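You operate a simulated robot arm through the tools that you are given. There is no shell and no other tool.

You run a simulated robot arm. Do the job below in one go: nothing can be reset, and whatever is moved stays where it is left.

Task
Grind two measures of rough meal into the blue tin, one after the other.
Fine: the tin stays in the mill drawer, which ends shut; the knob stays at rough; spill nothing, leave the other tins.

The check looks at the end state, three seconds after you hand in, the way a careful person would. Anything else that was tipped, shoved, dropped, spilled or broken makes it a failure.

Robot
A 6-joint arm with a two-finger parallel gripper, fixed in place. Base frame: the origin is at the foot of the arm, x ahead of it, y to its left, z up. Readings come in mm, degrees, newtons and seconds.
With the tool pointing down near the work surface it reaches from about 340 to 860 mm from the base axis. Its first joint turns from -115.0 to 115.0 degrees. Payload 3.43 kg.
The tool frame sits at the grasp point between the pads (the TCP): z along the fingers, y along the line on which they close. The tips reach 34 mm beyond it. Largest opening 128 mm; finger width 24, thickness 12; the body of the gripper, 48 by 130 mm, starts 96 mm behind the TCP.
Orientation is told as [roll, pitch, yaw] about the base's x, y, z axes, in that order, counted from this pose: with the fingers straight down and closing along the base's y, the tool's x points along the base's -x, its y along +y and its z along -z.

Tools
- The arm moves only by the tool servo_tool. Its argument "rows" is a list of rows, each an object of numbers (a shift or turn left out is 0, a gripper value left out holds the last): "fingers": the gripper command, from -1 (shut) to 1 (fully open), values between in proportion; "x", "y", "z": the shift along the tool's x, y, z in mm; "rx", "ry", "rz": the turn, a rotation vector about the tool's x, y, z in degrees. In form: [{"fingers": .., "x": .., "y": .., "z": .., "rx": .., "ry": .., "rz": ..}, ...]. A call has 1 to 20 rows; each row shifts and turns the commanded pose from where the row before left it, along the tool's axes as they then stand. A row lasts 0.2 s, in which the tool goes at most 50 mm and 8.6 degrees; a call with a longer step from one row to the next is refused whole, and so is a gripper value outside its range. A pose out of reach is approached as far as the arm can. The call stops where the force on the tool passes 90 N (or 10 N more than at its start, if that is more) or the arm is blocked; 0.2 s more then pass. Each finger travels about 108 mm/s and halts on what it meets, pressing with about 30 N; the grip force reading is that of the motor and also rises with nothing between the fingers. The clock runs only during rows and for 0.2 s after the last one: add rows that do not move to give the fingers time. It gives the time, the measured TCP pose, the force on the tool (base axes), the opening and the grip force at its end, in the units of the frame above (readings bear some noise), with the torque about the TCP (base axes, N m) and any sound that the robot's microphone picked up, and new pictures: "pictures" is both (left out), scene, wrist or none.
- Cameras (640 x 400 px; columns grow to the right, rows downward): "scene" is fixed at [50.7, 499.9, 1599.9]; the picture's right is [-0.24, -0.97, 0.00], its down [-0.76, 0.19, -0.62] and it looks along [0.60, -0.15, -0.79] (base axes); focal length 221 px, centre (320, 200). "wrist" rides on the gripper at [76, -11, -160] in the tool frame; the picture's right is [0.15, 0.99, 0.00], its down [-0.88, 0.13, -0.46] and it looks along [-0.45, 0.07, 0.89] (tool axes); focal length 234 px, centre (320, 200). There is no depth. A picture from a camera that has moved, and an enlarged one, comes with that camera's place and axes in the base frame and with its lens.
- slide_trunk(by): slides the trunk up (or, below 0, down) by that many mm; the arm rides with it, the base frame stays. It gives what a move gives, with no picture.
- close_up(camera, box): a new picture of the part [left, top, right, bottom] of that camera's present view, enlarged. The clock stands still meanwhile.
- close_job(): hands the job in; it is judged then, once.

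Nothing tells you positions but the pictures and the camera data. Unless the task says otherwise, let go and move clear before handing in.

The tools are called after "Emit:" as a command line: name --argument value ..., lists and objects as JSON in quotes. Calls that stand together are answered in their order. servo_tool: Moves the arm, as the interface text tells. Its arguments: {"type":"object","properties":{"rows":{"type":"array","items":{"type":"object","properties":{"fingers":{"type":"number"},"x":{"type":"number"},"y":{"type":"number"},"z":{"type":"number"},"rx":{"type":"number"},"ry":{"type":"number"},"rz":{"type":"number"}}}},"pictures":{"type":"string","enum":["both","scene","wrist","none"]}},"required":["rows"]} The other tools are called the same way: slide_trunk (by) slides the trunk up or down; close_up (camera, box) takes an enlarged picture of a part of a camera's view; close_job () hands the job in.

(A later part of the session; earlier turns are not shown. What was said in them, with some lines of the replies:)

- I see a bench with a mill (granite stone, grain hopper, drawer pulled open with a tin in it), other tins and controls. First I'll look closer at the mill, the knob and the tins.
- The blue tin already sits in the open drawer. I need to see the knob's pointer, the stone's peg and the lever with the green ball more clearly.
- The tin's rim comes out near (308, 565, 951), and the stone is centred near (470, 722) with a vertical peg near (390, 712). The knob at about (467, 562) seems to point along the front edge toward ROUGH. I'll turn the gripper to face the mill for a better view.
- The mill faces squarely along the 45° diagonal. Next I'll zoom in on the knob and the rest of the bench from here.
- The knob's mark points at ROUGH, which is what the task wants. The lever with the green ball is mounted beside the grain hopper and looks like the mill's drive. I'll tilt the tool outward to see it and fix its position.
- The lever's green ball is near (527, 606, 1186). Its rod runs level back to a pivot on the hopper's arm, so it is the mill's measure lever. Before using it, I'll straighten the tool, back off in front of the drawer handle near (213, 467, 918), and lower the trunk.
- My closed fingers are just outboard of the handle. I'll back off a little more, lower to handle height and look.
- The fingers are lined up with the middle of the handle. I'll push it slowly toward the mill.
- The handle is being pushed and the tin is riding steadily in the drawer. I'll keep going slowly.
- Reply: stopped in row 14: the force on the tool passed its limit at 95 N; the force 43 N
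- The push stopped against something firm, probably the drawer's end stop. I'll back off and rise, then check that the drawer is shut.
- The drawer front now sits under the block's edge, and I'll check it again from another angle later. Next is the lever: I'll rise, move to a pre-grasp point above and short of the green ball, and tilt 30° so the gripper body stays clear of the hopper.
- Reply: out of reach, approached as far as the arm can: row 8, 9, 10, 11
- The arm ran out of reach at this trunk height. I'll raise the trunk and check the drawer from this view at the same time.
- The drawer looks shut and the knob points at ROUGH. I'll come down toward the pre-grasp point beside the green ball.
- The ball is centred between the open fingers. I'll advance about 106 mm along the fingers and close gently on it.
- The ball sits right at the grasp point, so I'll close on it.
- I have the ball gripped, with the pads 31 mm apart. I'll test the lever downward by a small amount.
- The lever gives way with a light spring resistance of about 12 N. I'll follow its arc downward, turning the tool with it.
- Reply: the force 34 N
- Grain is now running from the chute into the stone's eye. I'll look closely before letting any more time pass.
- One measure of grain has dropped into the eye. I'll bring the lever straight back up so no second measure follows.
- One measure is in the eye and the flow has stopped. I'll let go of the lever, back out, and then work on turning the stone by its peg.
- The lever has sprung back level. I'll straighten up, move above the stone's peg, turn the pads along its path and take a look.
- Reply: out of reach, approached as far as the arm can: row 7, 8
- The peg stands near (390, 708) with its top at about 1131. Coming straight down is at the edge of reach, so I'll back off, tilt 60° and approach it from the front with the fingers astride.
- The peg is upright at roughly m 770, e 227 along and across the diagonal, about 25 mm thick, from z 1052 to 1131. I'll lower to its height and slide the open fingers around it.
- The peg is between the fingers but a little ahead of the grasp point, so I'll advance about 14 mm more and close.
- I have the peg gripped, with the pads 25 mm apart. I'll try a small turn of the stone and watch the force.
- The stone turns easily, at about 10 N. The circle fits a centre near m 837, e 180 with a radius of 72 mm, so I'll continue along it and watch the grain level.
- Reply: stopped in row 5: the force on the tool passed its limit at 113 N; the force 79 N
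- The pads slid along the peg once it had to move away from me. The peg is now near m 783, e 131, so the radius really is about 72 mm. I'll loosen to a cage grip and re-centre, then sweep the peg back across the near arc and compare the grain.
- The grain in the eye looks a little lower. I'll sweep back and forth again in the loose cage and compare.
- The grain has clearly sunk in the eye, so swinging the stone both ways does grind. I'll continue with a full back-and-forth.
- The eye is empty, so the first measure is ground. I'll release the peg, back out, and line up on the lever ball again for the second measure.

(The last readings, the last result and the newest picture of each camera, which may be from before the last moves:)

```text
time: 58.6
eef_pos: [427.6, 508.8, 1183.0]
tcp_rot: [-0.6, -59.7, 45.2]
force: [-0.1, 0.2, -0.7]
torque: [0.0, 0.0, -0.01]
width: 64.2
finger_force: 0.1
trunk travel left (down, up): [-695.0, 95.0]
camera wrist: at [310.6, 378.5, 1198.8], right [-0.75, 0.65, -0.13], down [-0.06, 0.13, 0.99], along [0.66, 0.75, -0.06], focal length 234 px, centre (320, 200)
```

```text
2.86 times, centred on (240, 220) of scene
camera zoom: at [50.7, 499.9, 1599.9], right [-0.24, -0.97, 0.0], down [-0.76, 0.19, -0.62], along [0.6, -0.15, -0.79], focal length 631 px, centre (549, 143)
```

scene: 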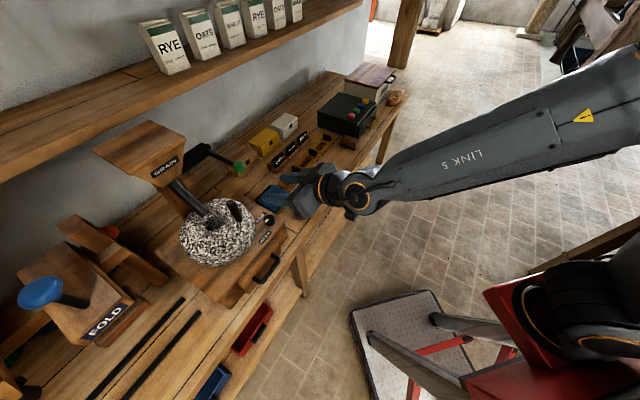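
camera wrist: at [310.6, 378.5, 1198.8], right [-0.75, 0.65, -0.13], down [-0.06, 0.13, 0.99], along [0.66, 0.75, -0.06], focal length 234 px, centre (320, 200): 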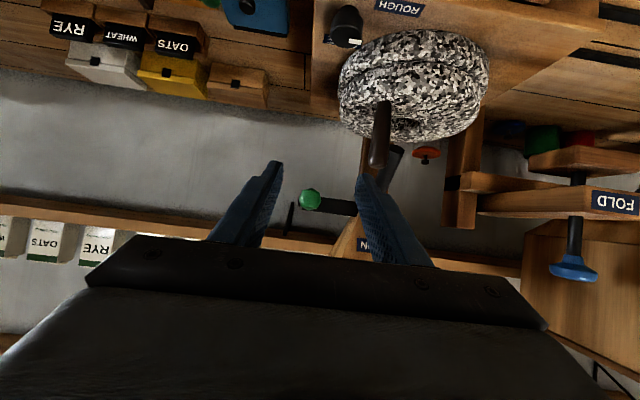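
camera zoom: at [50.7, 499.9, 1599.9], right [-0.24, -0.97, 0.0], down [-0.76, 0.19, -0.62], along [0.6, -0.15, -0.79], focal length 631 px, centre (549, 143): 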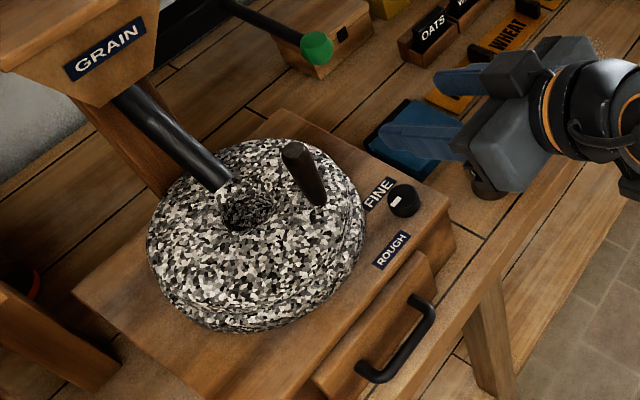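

The drawer and knob are unchanged and the lever ball sits level at about m 805, e 55, z 1180. I'll advance onto it and grip.

Emit:
servo_tool --rows '[{"z": 24.8, "x": -14.3, "y": -0.5}, {"z": 24.8, "x": -14.3, "y": -0.5}, {"z": 24.8, "x": -14.3, "y": -0.5}, {"z": 24.8, "x": -14.3, "y": -0.5}, {"z": 25.5, "x": -13, "y": -0.5}, {}]' --pictures "both"

Emit:
close_up --camera "wrist" --box '[220, 60, 480, 250]'

Emit:
close_up --camera "scene" --box '[150, 120, 310, 240]'

```text
time: 60.0
eef_pos: [531.9, 608.5, 1180.7]
tcp_rot: [-0.7, -59.7, 45.2]
force: [-0.6, 1.5, -0.7]
torque: [0.01, 0.01, 0.02]
width: 64.0
finger_force: 0.1
trunk travel left (down, up): [-695.0, 95.0]
camera wrist: at [414.7, 479.1, 1196.4], right [-0.75, 0.65, -0.13], down [-0.06, 0.13, 0.99], along [0.66, 0.75, -0.06], focal length 234 px, centre (320, 200)
```

scene: 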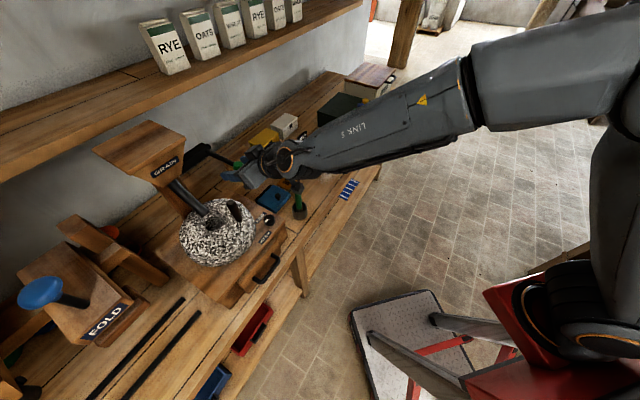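
wrist: 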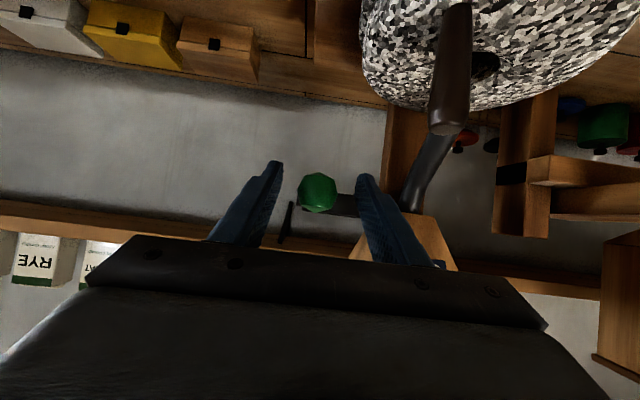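

```text
2.11 times, centred on (350, 155) of wrist
camera zoom: at [414.7, 479.1, 1196.4], right [-0.75, 0.65, -0.13], down [-0.06, 0.13, 0.99], along [0.66, 0.75, -0.06], focal length 493 px, centre (257, 295)
```

zoom: 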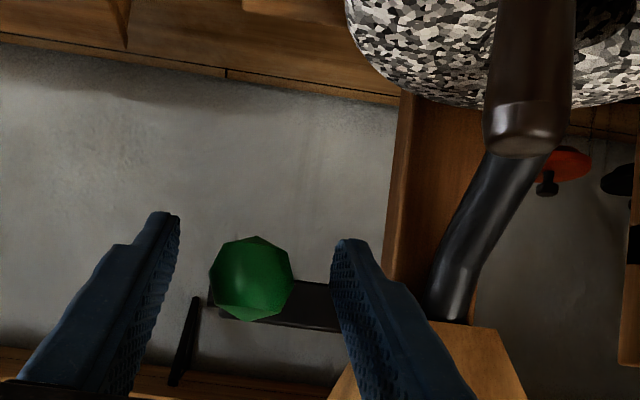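

```text
3.33 times, centred on (230, 180) of scene
camera zoom: at [50.7, 499.9, 1599.9], right [-0.24, -0.97, 0.0], down [-0.76, 0.19, -0.62], along [0.6, -0.15, -0.79], focal length 736 px, centre (620, 267)
```

zoom: 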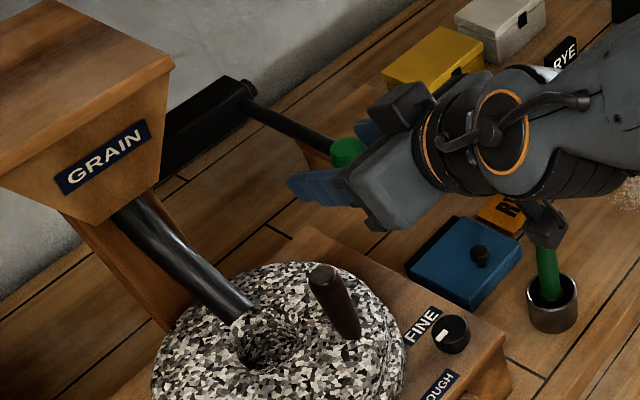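

The ball is centred at the grasp point. I'll grip it and pull the lever straight down by the same stroke as before.

Emit:
servo_tool --rows '[{"fingers": -1}, {}, {}, {"z": 4.5, "x": 7.79, "ry": -3}, {"z": 4.09, "x": 8.02, "ry": -3}, {"z": 3.66, "x": 8.22, "ry": -3}, {"z": 3.23, "x": 8.4, "ry": -3}, {"z": 2.78, "x": 8.56, "ry": -3}]' --pictures "both"

Emit:
close_up --camera "scene" --box '[170, 180, 270, 250]'

```text
time: 61.8
eef_pos: [535.2, 610.3, 1138.2]
tcp_rot: [-0.6, -74.8, 43.7]
force: [65.1, -10.0, 14.3]
torque: [-0.05, -0.05, 0.06]
width: 31.3
finger_force: 44.8
out of reach, approached as far as the arm can: row 8
trunk travel left (down, up): [-695.0, 95.0]
camera wrist: at [416.2, 484.1, 1107.9], right [-0.7, 0.69, -0.14], down [-0.24, -0.05, 0.97], along [0.67, 0.72, 0.2], focal length 234 px, centre (320, 200)
```

scene: 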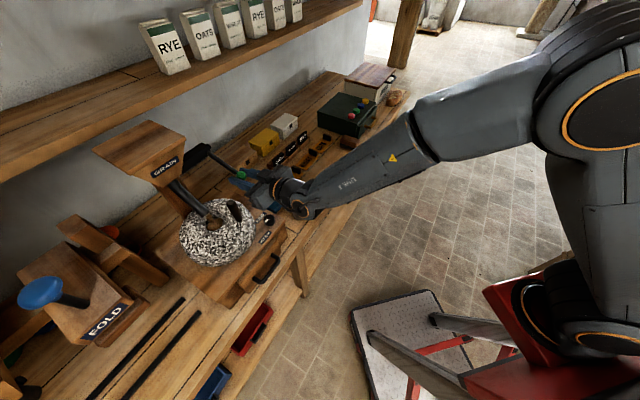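
wrist: 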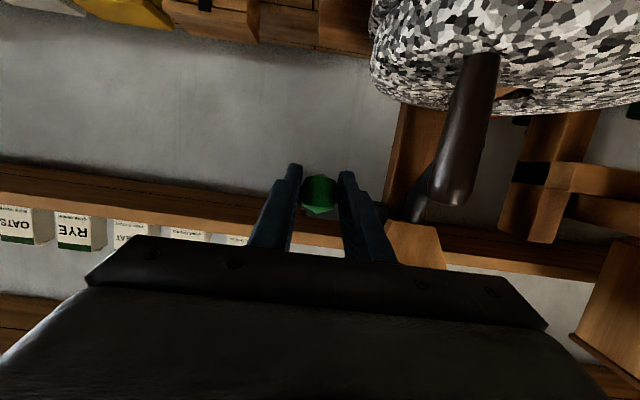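

```text
5.71 times, centred on (220, 215) of scene
camera zoom: at [50.7, 499.9, 1599.9], right [-0.24, -0.97, 0.0], down [-0.76, 0.19, -0.62], along [0.6, -0.15, -0.79], focal length 1263 px, centre (891, 114)
```

zoom: 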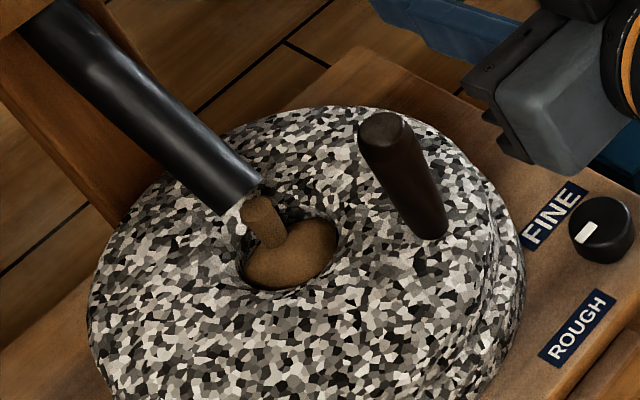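

The second measure has dropped. I'll bring the lever back up straight away.

Emit:
servo_tool --rows '[{"z": -2.33, "x": -8.69, "ry": 3}, {"z": -2.78, "x": -8.56, "ry": 3}, {"z": -3.23, "x": -8.4, "ry": 3}, {"z": -3.66, "x": -8.22, "ry": 3}, {"z": -4.09, "x": -8.02, "ry": 3}]' --pictures "both"

Emit:
close_up --camera "scene" --box '[170, 180, 270, 250]'

```text
time: 63.0
eef_pos: [532.4, 605.9, 1181.8]
tcp_rot: [-0.4, -59.7, 44.5]
force: [20.6, -70.9, -9.5]
torque: [0.45, -0.48, -0.8]
width: 31.0
finger_force: 44.6
trunk travel left (down, up): [-695.0, 95.0]
camera wrist: at [413.0, 477.1, 1197.3], right [-0.74, 0.66, -0.13], down [-0.06, 0.13, 0.99], along [0.67, 0.74, -0.06], focal length 234 px, centre (320, 200)
```

scene: 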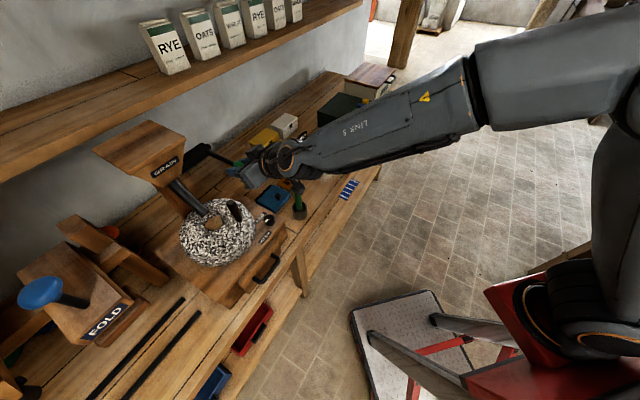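
wrist: 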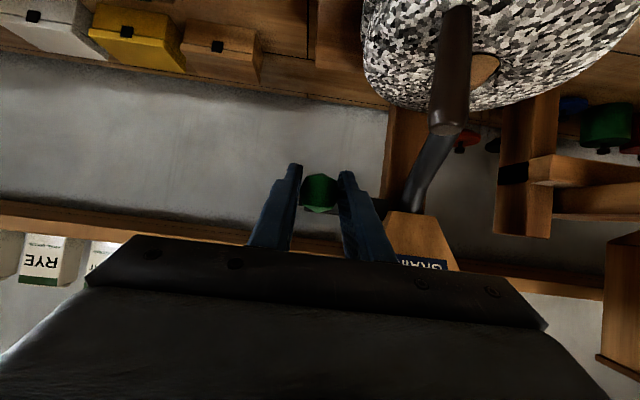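

```text
5.71 times, centred on (220, 215) of scene
camera zoom: at [50.7, 499.9, 1599.9], right [-0.24, -0.97, 0.0], down [-0.76, 0.19, -0.62], along [0.6, -0.15, -0.79], focal length 1263 px, centre (891, 114)
```

zoom: 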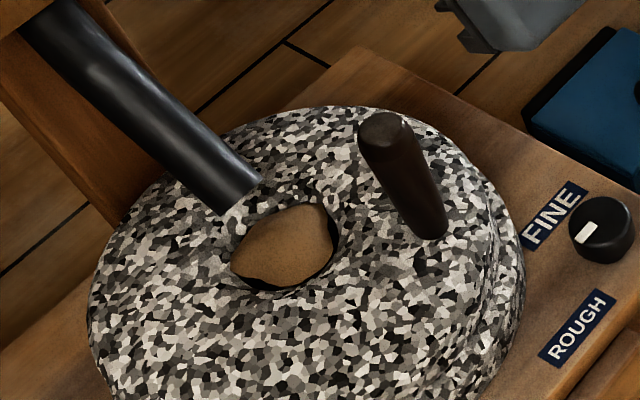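

The second measure is in the eye and the flow has stopped. I'll release the lever, back out and return to in front of the peg.

Emit:
servo_tool --rows '[{"fingers": -0.3}, {"fingers": 0.0}, {}, {"z": -20, "x": 11.5}, {"z": -30, "x": 17.3, "rx": -0.4, "rz": -0.25}, {"z": -30, "x": 17.3}, {"z": -30, "x": 17.3}, {"z": -14, "x": 8}, {"z": 13.7, "x": 23.8, "y": 25}, {"z": 13.7, "x": 23.8, "y": 25}, {"z": 13.7, "x": 23.8, "y": 25}, {}]' --pictures "both"

Emit:
close_up --camera "wrist" --box '[200, 60, 460, 250]'

Emit:
close_up --camera "scene" --box '[150, 120, 330, 260]'

```text
time: 65.6
eef_pos: [372.9, 567.0, 1100.6]
tcp_rot: [-0.7, -59.8, 45.6]
force: [-1.0, -0.5, 0.5]
torque: [0.03, -0.02, -0.02]
width: 64.0
finger_force: 0.2
trunk travel left (down, up): [-695.0, 95.0]
camera wrist: at [255.2, 435.4, 1116.1], right [-0.75, 0.65, -0.13], down [-0.06, 0.13, 0.99], along [0.66, 0.75, -0.06], focal length 234 px, centre (320, 200)
```

scene: 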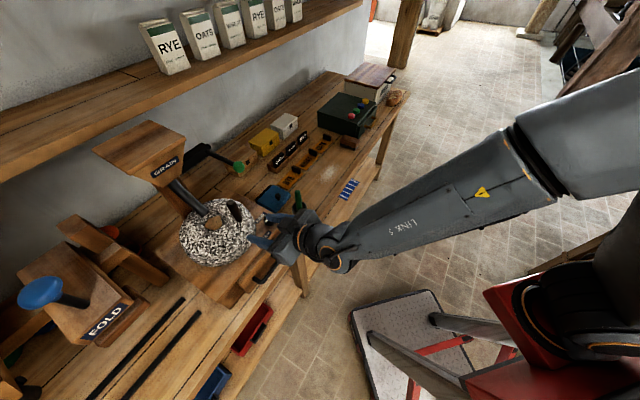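
wrist: 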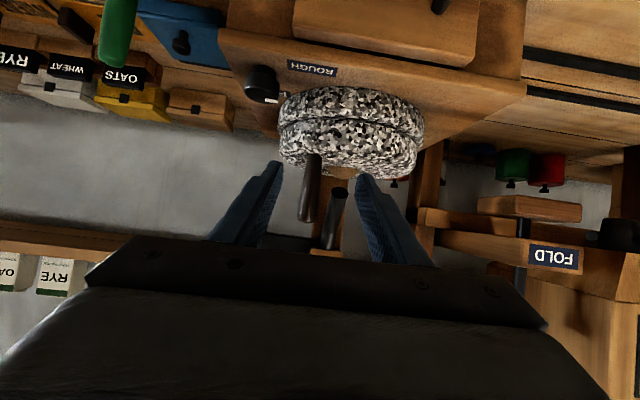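

```text
2.11 times, centred on (330, 155) of wrist
camera zoom: at [255.2, 435.4, 1116.1], right [-0.75, 0.65, -0.13], down [-0.06, 0.13, 0.99], along [0.66, 0.75, -0.06], focal length 493 px, centre (299, 295)
```

zoom: 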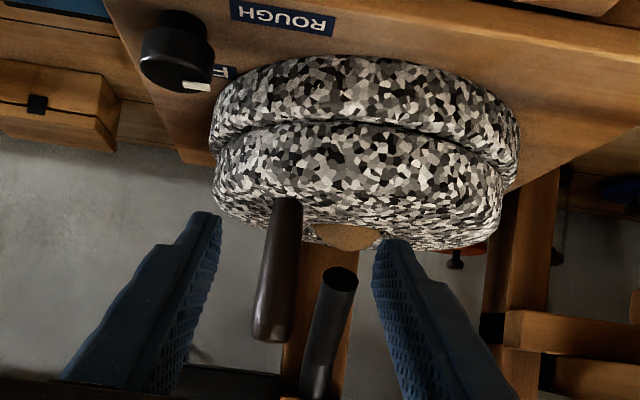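

```text
2.86 times, centred on (240, 190) of scene
camera zoom: at [50.7, 499.9, 1599.9], right [-0.24, -0.97, 0.0], down [-0.76, 0.19, -0.62], along [0.6, -0.15, -0.79], focal length 631 px, centre (549, 229)
```

zoom: 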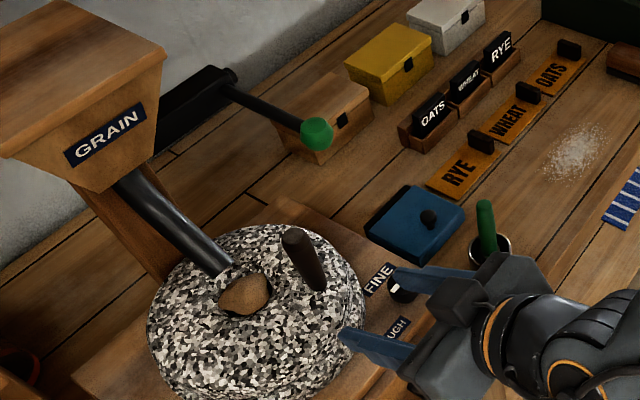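

The peg is at about m 784, e 132. I'll slide the open fingers around it and close to the same loose cage.

Emit:
servo_tool --rows '[{"z": 21.3, "x": -12.3, "y": -2}, {"z": 21.3, "x": -12.3, "y": -2}, {"z": 21.3, "x": -12.3, "y": -1.5}, {"z": 21.3, "x": -12.3}, {"z": 21.3, "x": -12.3}, {"fingers": -0.5}, {}, {}]' --pictures "wrist"

Emit:
close_up --camera "wrist" --box '[200, 60, 460, 250]'

```text
time: 67.4
eef_pos: [463.6, 649.0, 1101.3]
tcp_rot: [-0.5, -59.7, 45.6]
force: [0.2, 0.8, -0.4]
torque: [0.0, 0.03, 0.01]
width: 32.0
finger_force: 0.2
trunk travel left (down, up): [-695.0, 95.0]
camera wrist: at [346.0, 518.4, 1116.4], right [-0.75, 0.65, -0.13], down [-0.06, 0.13, 0.99], along [0.66, 0.75, -0.06], focal length 234 px, centre (320, 200)
```

wrist: 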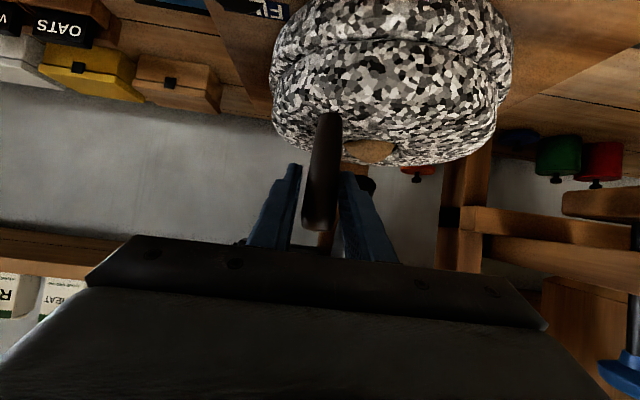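

```text
2.11 times, centred on (330, 155) of wrist
camera zoom: at [346.0, 518.4, 1116.4], right [-0.75, 0.65, -0.13], down [-0.06, 0.13, 0.99], along [0.66, 0.75, -0.06], focal length 493 px, centre (299, 295)
```

zoom: 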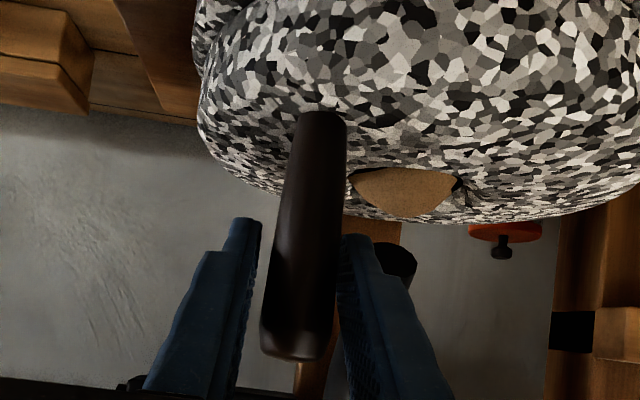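

The peg is caged, so I'll run the same back-and-forth grinding strokes.

Emit:
servo_tool --rows '[{"z": -6.1, "x": 3.5, "y": 6}, {"z": -4.8, "x": 2.75, "y": 10.5}, {"z": -3.9, "x": 2.25, "y": 12}, {"z": -1.7, "x": 1, "y": 12.5}, {"y": 12.5}, {"z": 1.7, "x": -1, "y": 12.5}, {"z": 3.9, "x": -2.25, "y": 12}, {"z": 4.8, "x": -2.75, "y": 10.5}, {"z": 6.1, "x": -3.5, "y": 7}, {"z": -6.1, "x": 3.5, "y": -6}, {"z": -4.8, "x": 2.75, "y": -10.5}, {"z": -3.9, "x": 2.25, "y": -12}, {"z": -1.7, "x": 1, "y": -12.5}, {"y": -12.5}, {"z": 1.7, "x": -1, "y": -12.5}, {"z": 3.9, "x": -2.25, "y": -12}, {"z": 4.8, "x": -2.75, "y": -10.5}, {"z": 6.1, "x": -3.5, "y": -7}]' --pictures "none"

Emit:
servo_tool --rows '[{"z": -6.1, "x": 3.5, "y": 6}, {"z": -4.8, "x": 2.75, "y": 10.5}, {"z": -3.9, "x": 2.25, "y": 12}, {"z": -1.7, "x": 1, "y": 12.5}, {"y": 12.5}, {"z": 1.7, "x": -1, "y": 12.5}, {"z": 3.9, "x": -2.25, "y": 12}, {"z": 4.8, "x": -2.75, "y": 10.5}, {"z": 6.1, "x": -3.5, "y": 7}, {"z": -6.1, "x": 3.5, "y": -6}, {"z": -4.8, "x": 2.75, "y": -10.5}, {"z": -3.9, "x": 2.25, "y": -12}, {"z": -1.7, "x": 1, "y": -12.5}, {"y": -12.5}, {"z": 1.7, "x": -1, "y": -12.5}, {"z": 3.9, "x": -2.25, "y": -12}, {"z": 4.8, "x": -2.75, "y": -10.5}, {"z": 6.1, "x": -3.5, "y": -7}]' --pictures "scene"

Emit:
close_up --camera "scene" --box '[170, 180, 270, 250]'

```text
time: 71.2
eef_pos: [462.3, 650.1, 1099.4]
tcp_rot: [-0.6, -59.6, 45.6]
force: [0.5, 0.3, 0.0]
torque: [0.0, -0.03, -0.03]
width: 32.2
finger_force: 0.0
trunk travel left (down, up): [-695.0, 95.0]
```

```text
time: 75.0
eef_pos: [461.9, 649.8, 1100.4]
tcp_rot: [-0.6, -59.6, 45.6]
force: [-0.3, 0.3, 1.0]
torque: [0.01, 0.01, 0.02]
width: 31.9
finger_force: 0.4
trunk travel left (down, up): [-695.0, 95.0]
```

scene: 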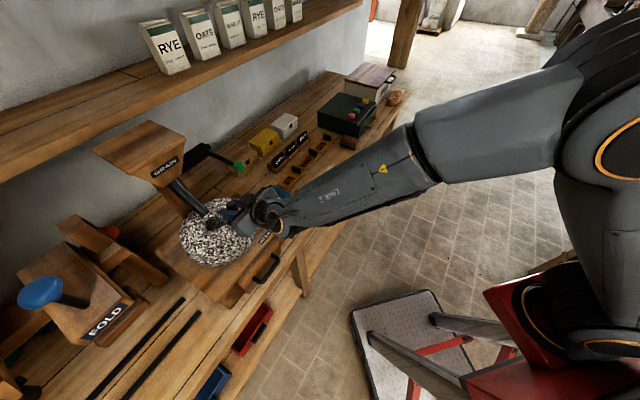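

```text
5.71 times, centred on (220, 215) of scene
camera zoom: at [50.7, 499.9, 1599.9], right [-0.24, -0.97, 0.0], down [-0.76, 0.19, -0.62], along [0.6, -0.15, -0.79], focal length 1263 px, centre (891, 114)
```

zoom: 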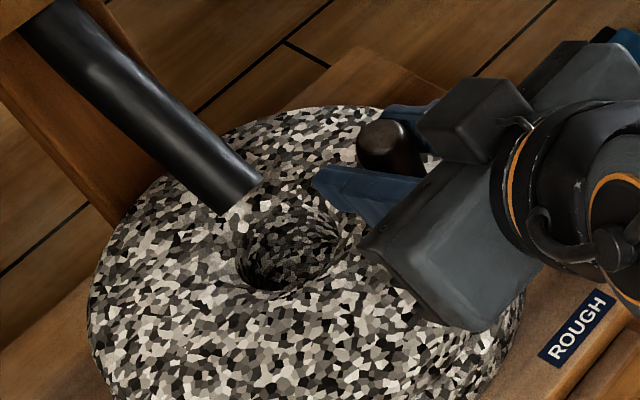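

The eye is empty again. I'll make one last sweep to clear any remainder, then open the fingers and withdraw for a final inspection.

Emit:
servo_tool --rows '[{"z": -6.1, "x": 3.5, "y": 6}, {"z": -4.8, "x": 2.75, "y": 10.5}, {"z": -3.9, "x": 2.25, "y": 12}, {"z": -1.7, "x": 1, "y": 12.5}, {"y": 12.5}, {"z": 1.7, "x": -1, "y": 12.5}, {"z": 3.9, "x": -2.25, "y": 12}, {"z": 4.8, "x": -2.75, "y": 10.5}, {"fingers": 0.0}, {}, {"z": -25, "x": 14.4}, {"z": -35, "x": 20}, {"z": -35, "x": 20}, {"z": -35, "x": 20}, {"z": -35, "x": 20}, {}]' --pictures "both"

Emit:
close_up --camera "scene" --box '[170, 180, 310, 310]'

Emit:
close_up --camera "wrist" --box '[200, 0, 480, 210]'

```text
time: 78.4
eef_pos: [259.7, 571.6, 1102.1]
tcp_rot: [-0.6, -59.7, 45.5]
force: [-0.3, 0.1, -0.2]
torque: [-0.01, 0.02, -0.03]
width: 63.9
finger_force: 0.0
trunk travel left (down, up): [-695.0, 95.0]
camera wrist: at [143.4, 440.6, 1117.3], right [-0.75, 0.65, -0.13], down [-0.06, 0.13, 0.99], along [0.66, 0.75, -0.06], focal length 234 px, centre (320, 200)
```

scene: 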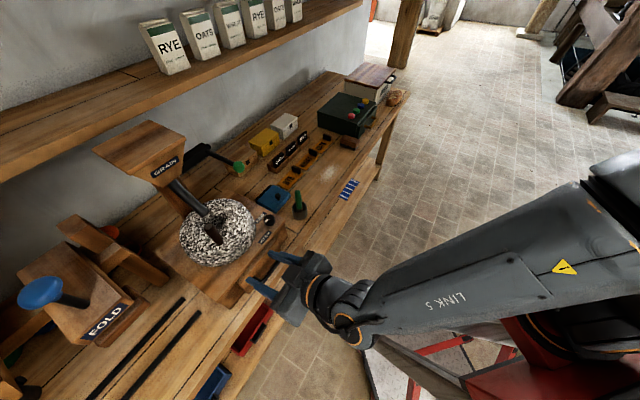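
wrist: 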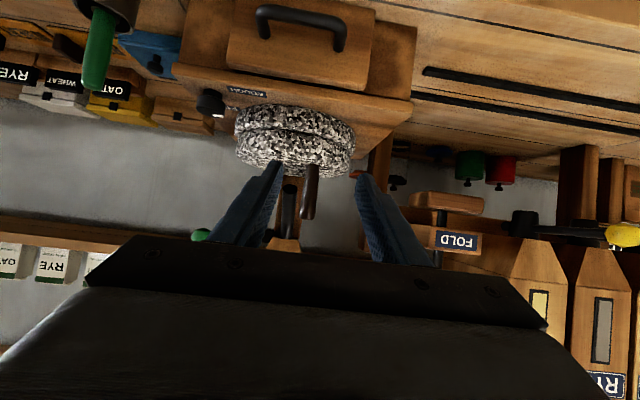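

```text
3.08 times, centred on (240, 245) of scene
camera zoom: at [50.7, 499.9, 1599.9], right [-0.24, -0.97, 0.0], down [-0.76, 0.19, -0.62], along [0.6, -0.15, -0.79], focal length 680 px, centre (566, 62)
```

zoom: 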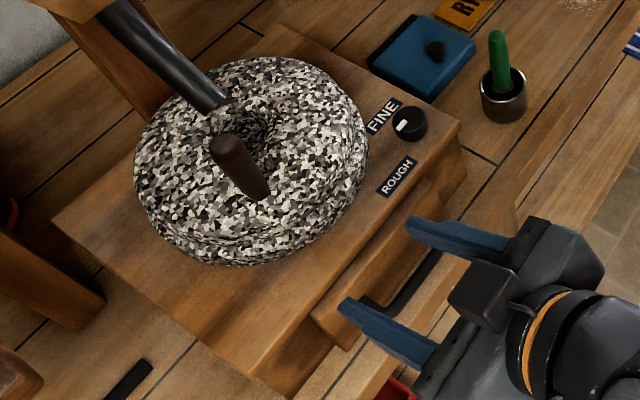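

```text
1.90 times, centred on (340, 105) of wrist
camera zoom: at [143.4, 440.6, 1117.3], right [-0.75, 0.65, -0.13], down [-0.06, 0.13, 0.99], along [0.66, 0.75, -0.06], focal length 446 px, centre (282, 381)
```

zoom: 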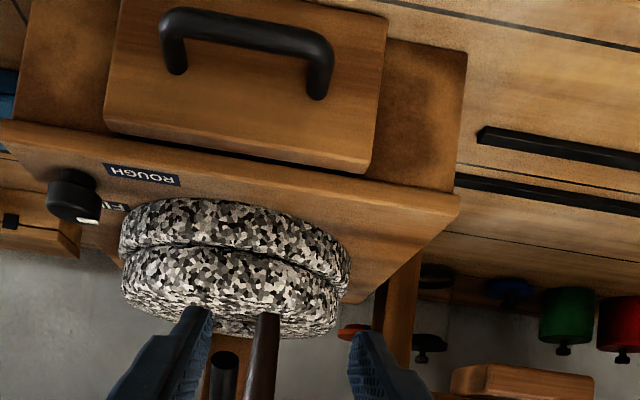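

Everything looks in place. I'll take one side view of the drawer front to confirm there's no gap.

Emit:
servo_tool --rows '[{"z": -30, "x": 17}, {"y": 45}, {"y": 45}, {"y": 45}, {"y": 45}, {"rx": 6.93, "rz": 4}, {"rx": 6.93, "rz": 4}, {"rx": 6.93, "rz": 4}, {"rx": 6.93, "rz": 4}, {"rx": 6.93, "rz": 4}, {"rx": 6.93, "rz": 4}, {}]' --pictures "both"

Emit:
close_up --camera "wrist" --box '[160, 0, 420, 160]'

Emit:
close_up --camera "scene" --box '[210, 210, 310, 310]'

```text
time: 79.6
eef_pos: [232.8, 641.5, 1115.2]
tcp_rot: [1.1, -60.3, 33.9]
force: [0.8, -0.8, -0.4]
torque: [0.04, 0.01, 0.0]
width: 64.1
finger_force: 0.0
trunk travel left (down, up): [-695.0, 95.0]
stopped in row 5: the arm was blocked; the commanded pose is now the measured one
camera wrist: at [94.9, 532.4, 1128.2], right [-0.63, 0.77, -0.12], down [-0.04, 0.12, 0.99], along [0.78, 0.62, -0.05], focal length 234 px, centre (320, 200)
```

scene: 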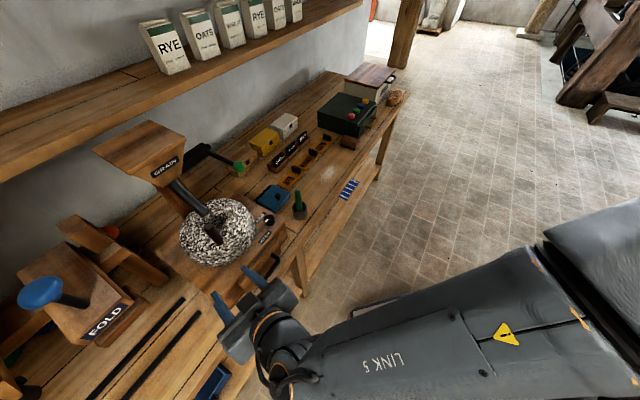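
wrist: 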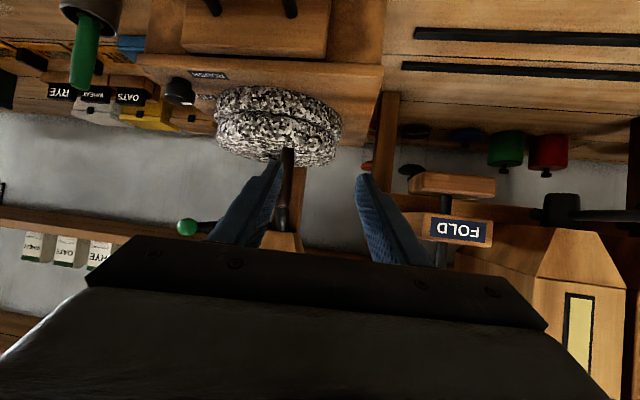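

```text
2.46 times, centred on (290, 80) of wrist
camera zoom: at [94.9, 532.4, 1128.2], right [-0.63, 0.77, -0.12], down [-0.04, 0.12, 0.99], along [0.78, 0.62, -0.05], focal length 576 px, centre (394, 495)
```

zoom: 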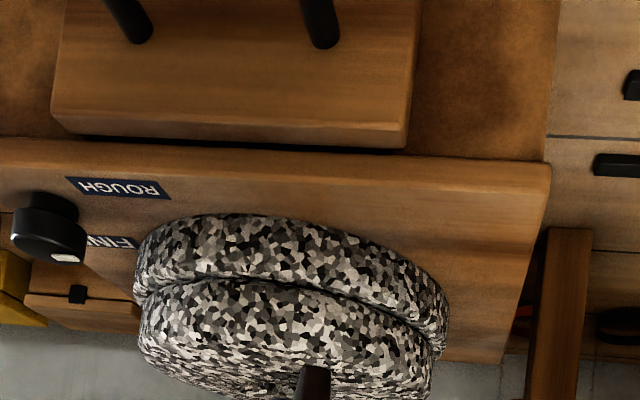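

```text
4.00 times, centred on (260, 260) of scene
camera zoom: at [50.7, 499.9, 1599.9], right [-0.24, -0.97, 0.0], down [-0.76, 0.19, -0.62], along [0.6, -0.15, -0.79], focal length 884 px, centre (560, -40)
```

zoom: 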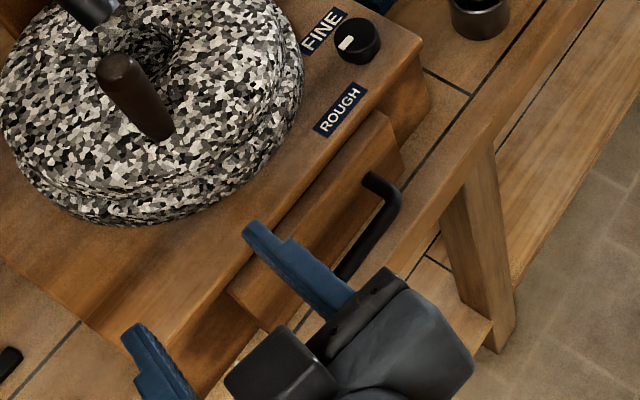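

The drawer front is tight under the block, the knob is at ROUGH, the lever is level, and I see no spilled meal. I'll back the arm clear in the open air and take a last look.

Emit:
servo_tool --rows '[{"z": -25, "x": -10}, {"z": -30, "x": -20}, {"z": -30, "x": -20}, {"z": -30, "x": -20}, {}, {}]' --pictures "both"

Emit:
close_up --camera "scene" --box '[120, 120, 340, 330]'

```text
time: 81.0
eef_pos: [176.2, 605.0, 1225.3]
tcp_rot: [0.2, -60.0, 35.0]
force: [0.3, 0.2, -0.5]
torque: [-0.02, 0.02, 0.02]
width: 64.1
finger_force: 0.0
trunk travel left (down, up): [-695.0, 95.0]
camera wrist: at [38.7, 496.2, 1240.2], right [-0.63, 0.77, -0.13], down [-0.04, 0.13, 0.99], along [0.78, 0.63, -0.05], focal length 234 px, centre (320, 200)
```

scene: 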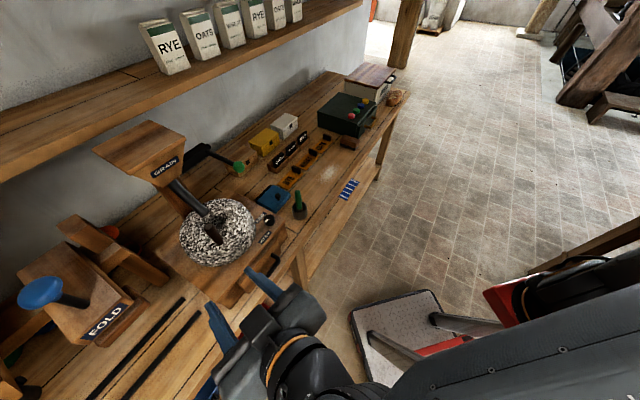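
wrist: 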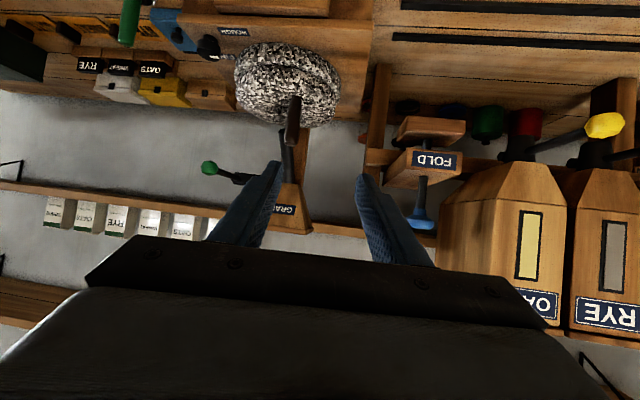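

```text
1.90 times, centred on (230, 225) of scene
camera zoom: at [50.7, 499.9, 1599.9], right [-0.24, -0.97, 0.0], down [-0.76, 0.19, -0.62], along [0.6, -0.15, -0.79], focal length 421 px, centre (491, 152)
```

zoom: 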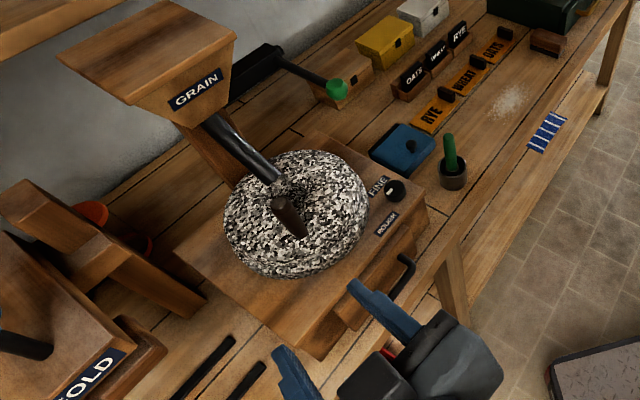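

The stone's eye is empty after two separately dropped and ground measures. The drawer is shut with the tin inside, the knob is at ROUGH, and nothing else has been moved or spilled. The arm is clear, so I'm handing in.

Emit:
close_job

```text
The job is handed in.
```

I ground two measures one after the other with the knob at ROUGH and the blue tin in the shut mill drawer, and the job is handed in. I did not reopen the drawer to look in the tin. That the meal is in it rests on the stone's eye emptying fully after each measure and on seeing no spill around the mill.

- **Grinding:** each measure was dropped with one pull of the green-ball lever. I then ground it by swinging the stone's peg back and forth until the eye was empty. The second measure went in only after the first was gone.
- **Drawer:** I pushed it shut until it met a firm stop, and in the later pictures its front sat tight under the mill block.
- **Everything else:** the lever sprang back level, the knob still points at ROUGH, and I saw nothing tipped, shoved or spilled. The other tins were not touched.

The arm stopped once as blocked during a last side look at the drawer, with almost no force on the tool, so I don't think it touched anything. It ended clear of the bench with the fingers open.
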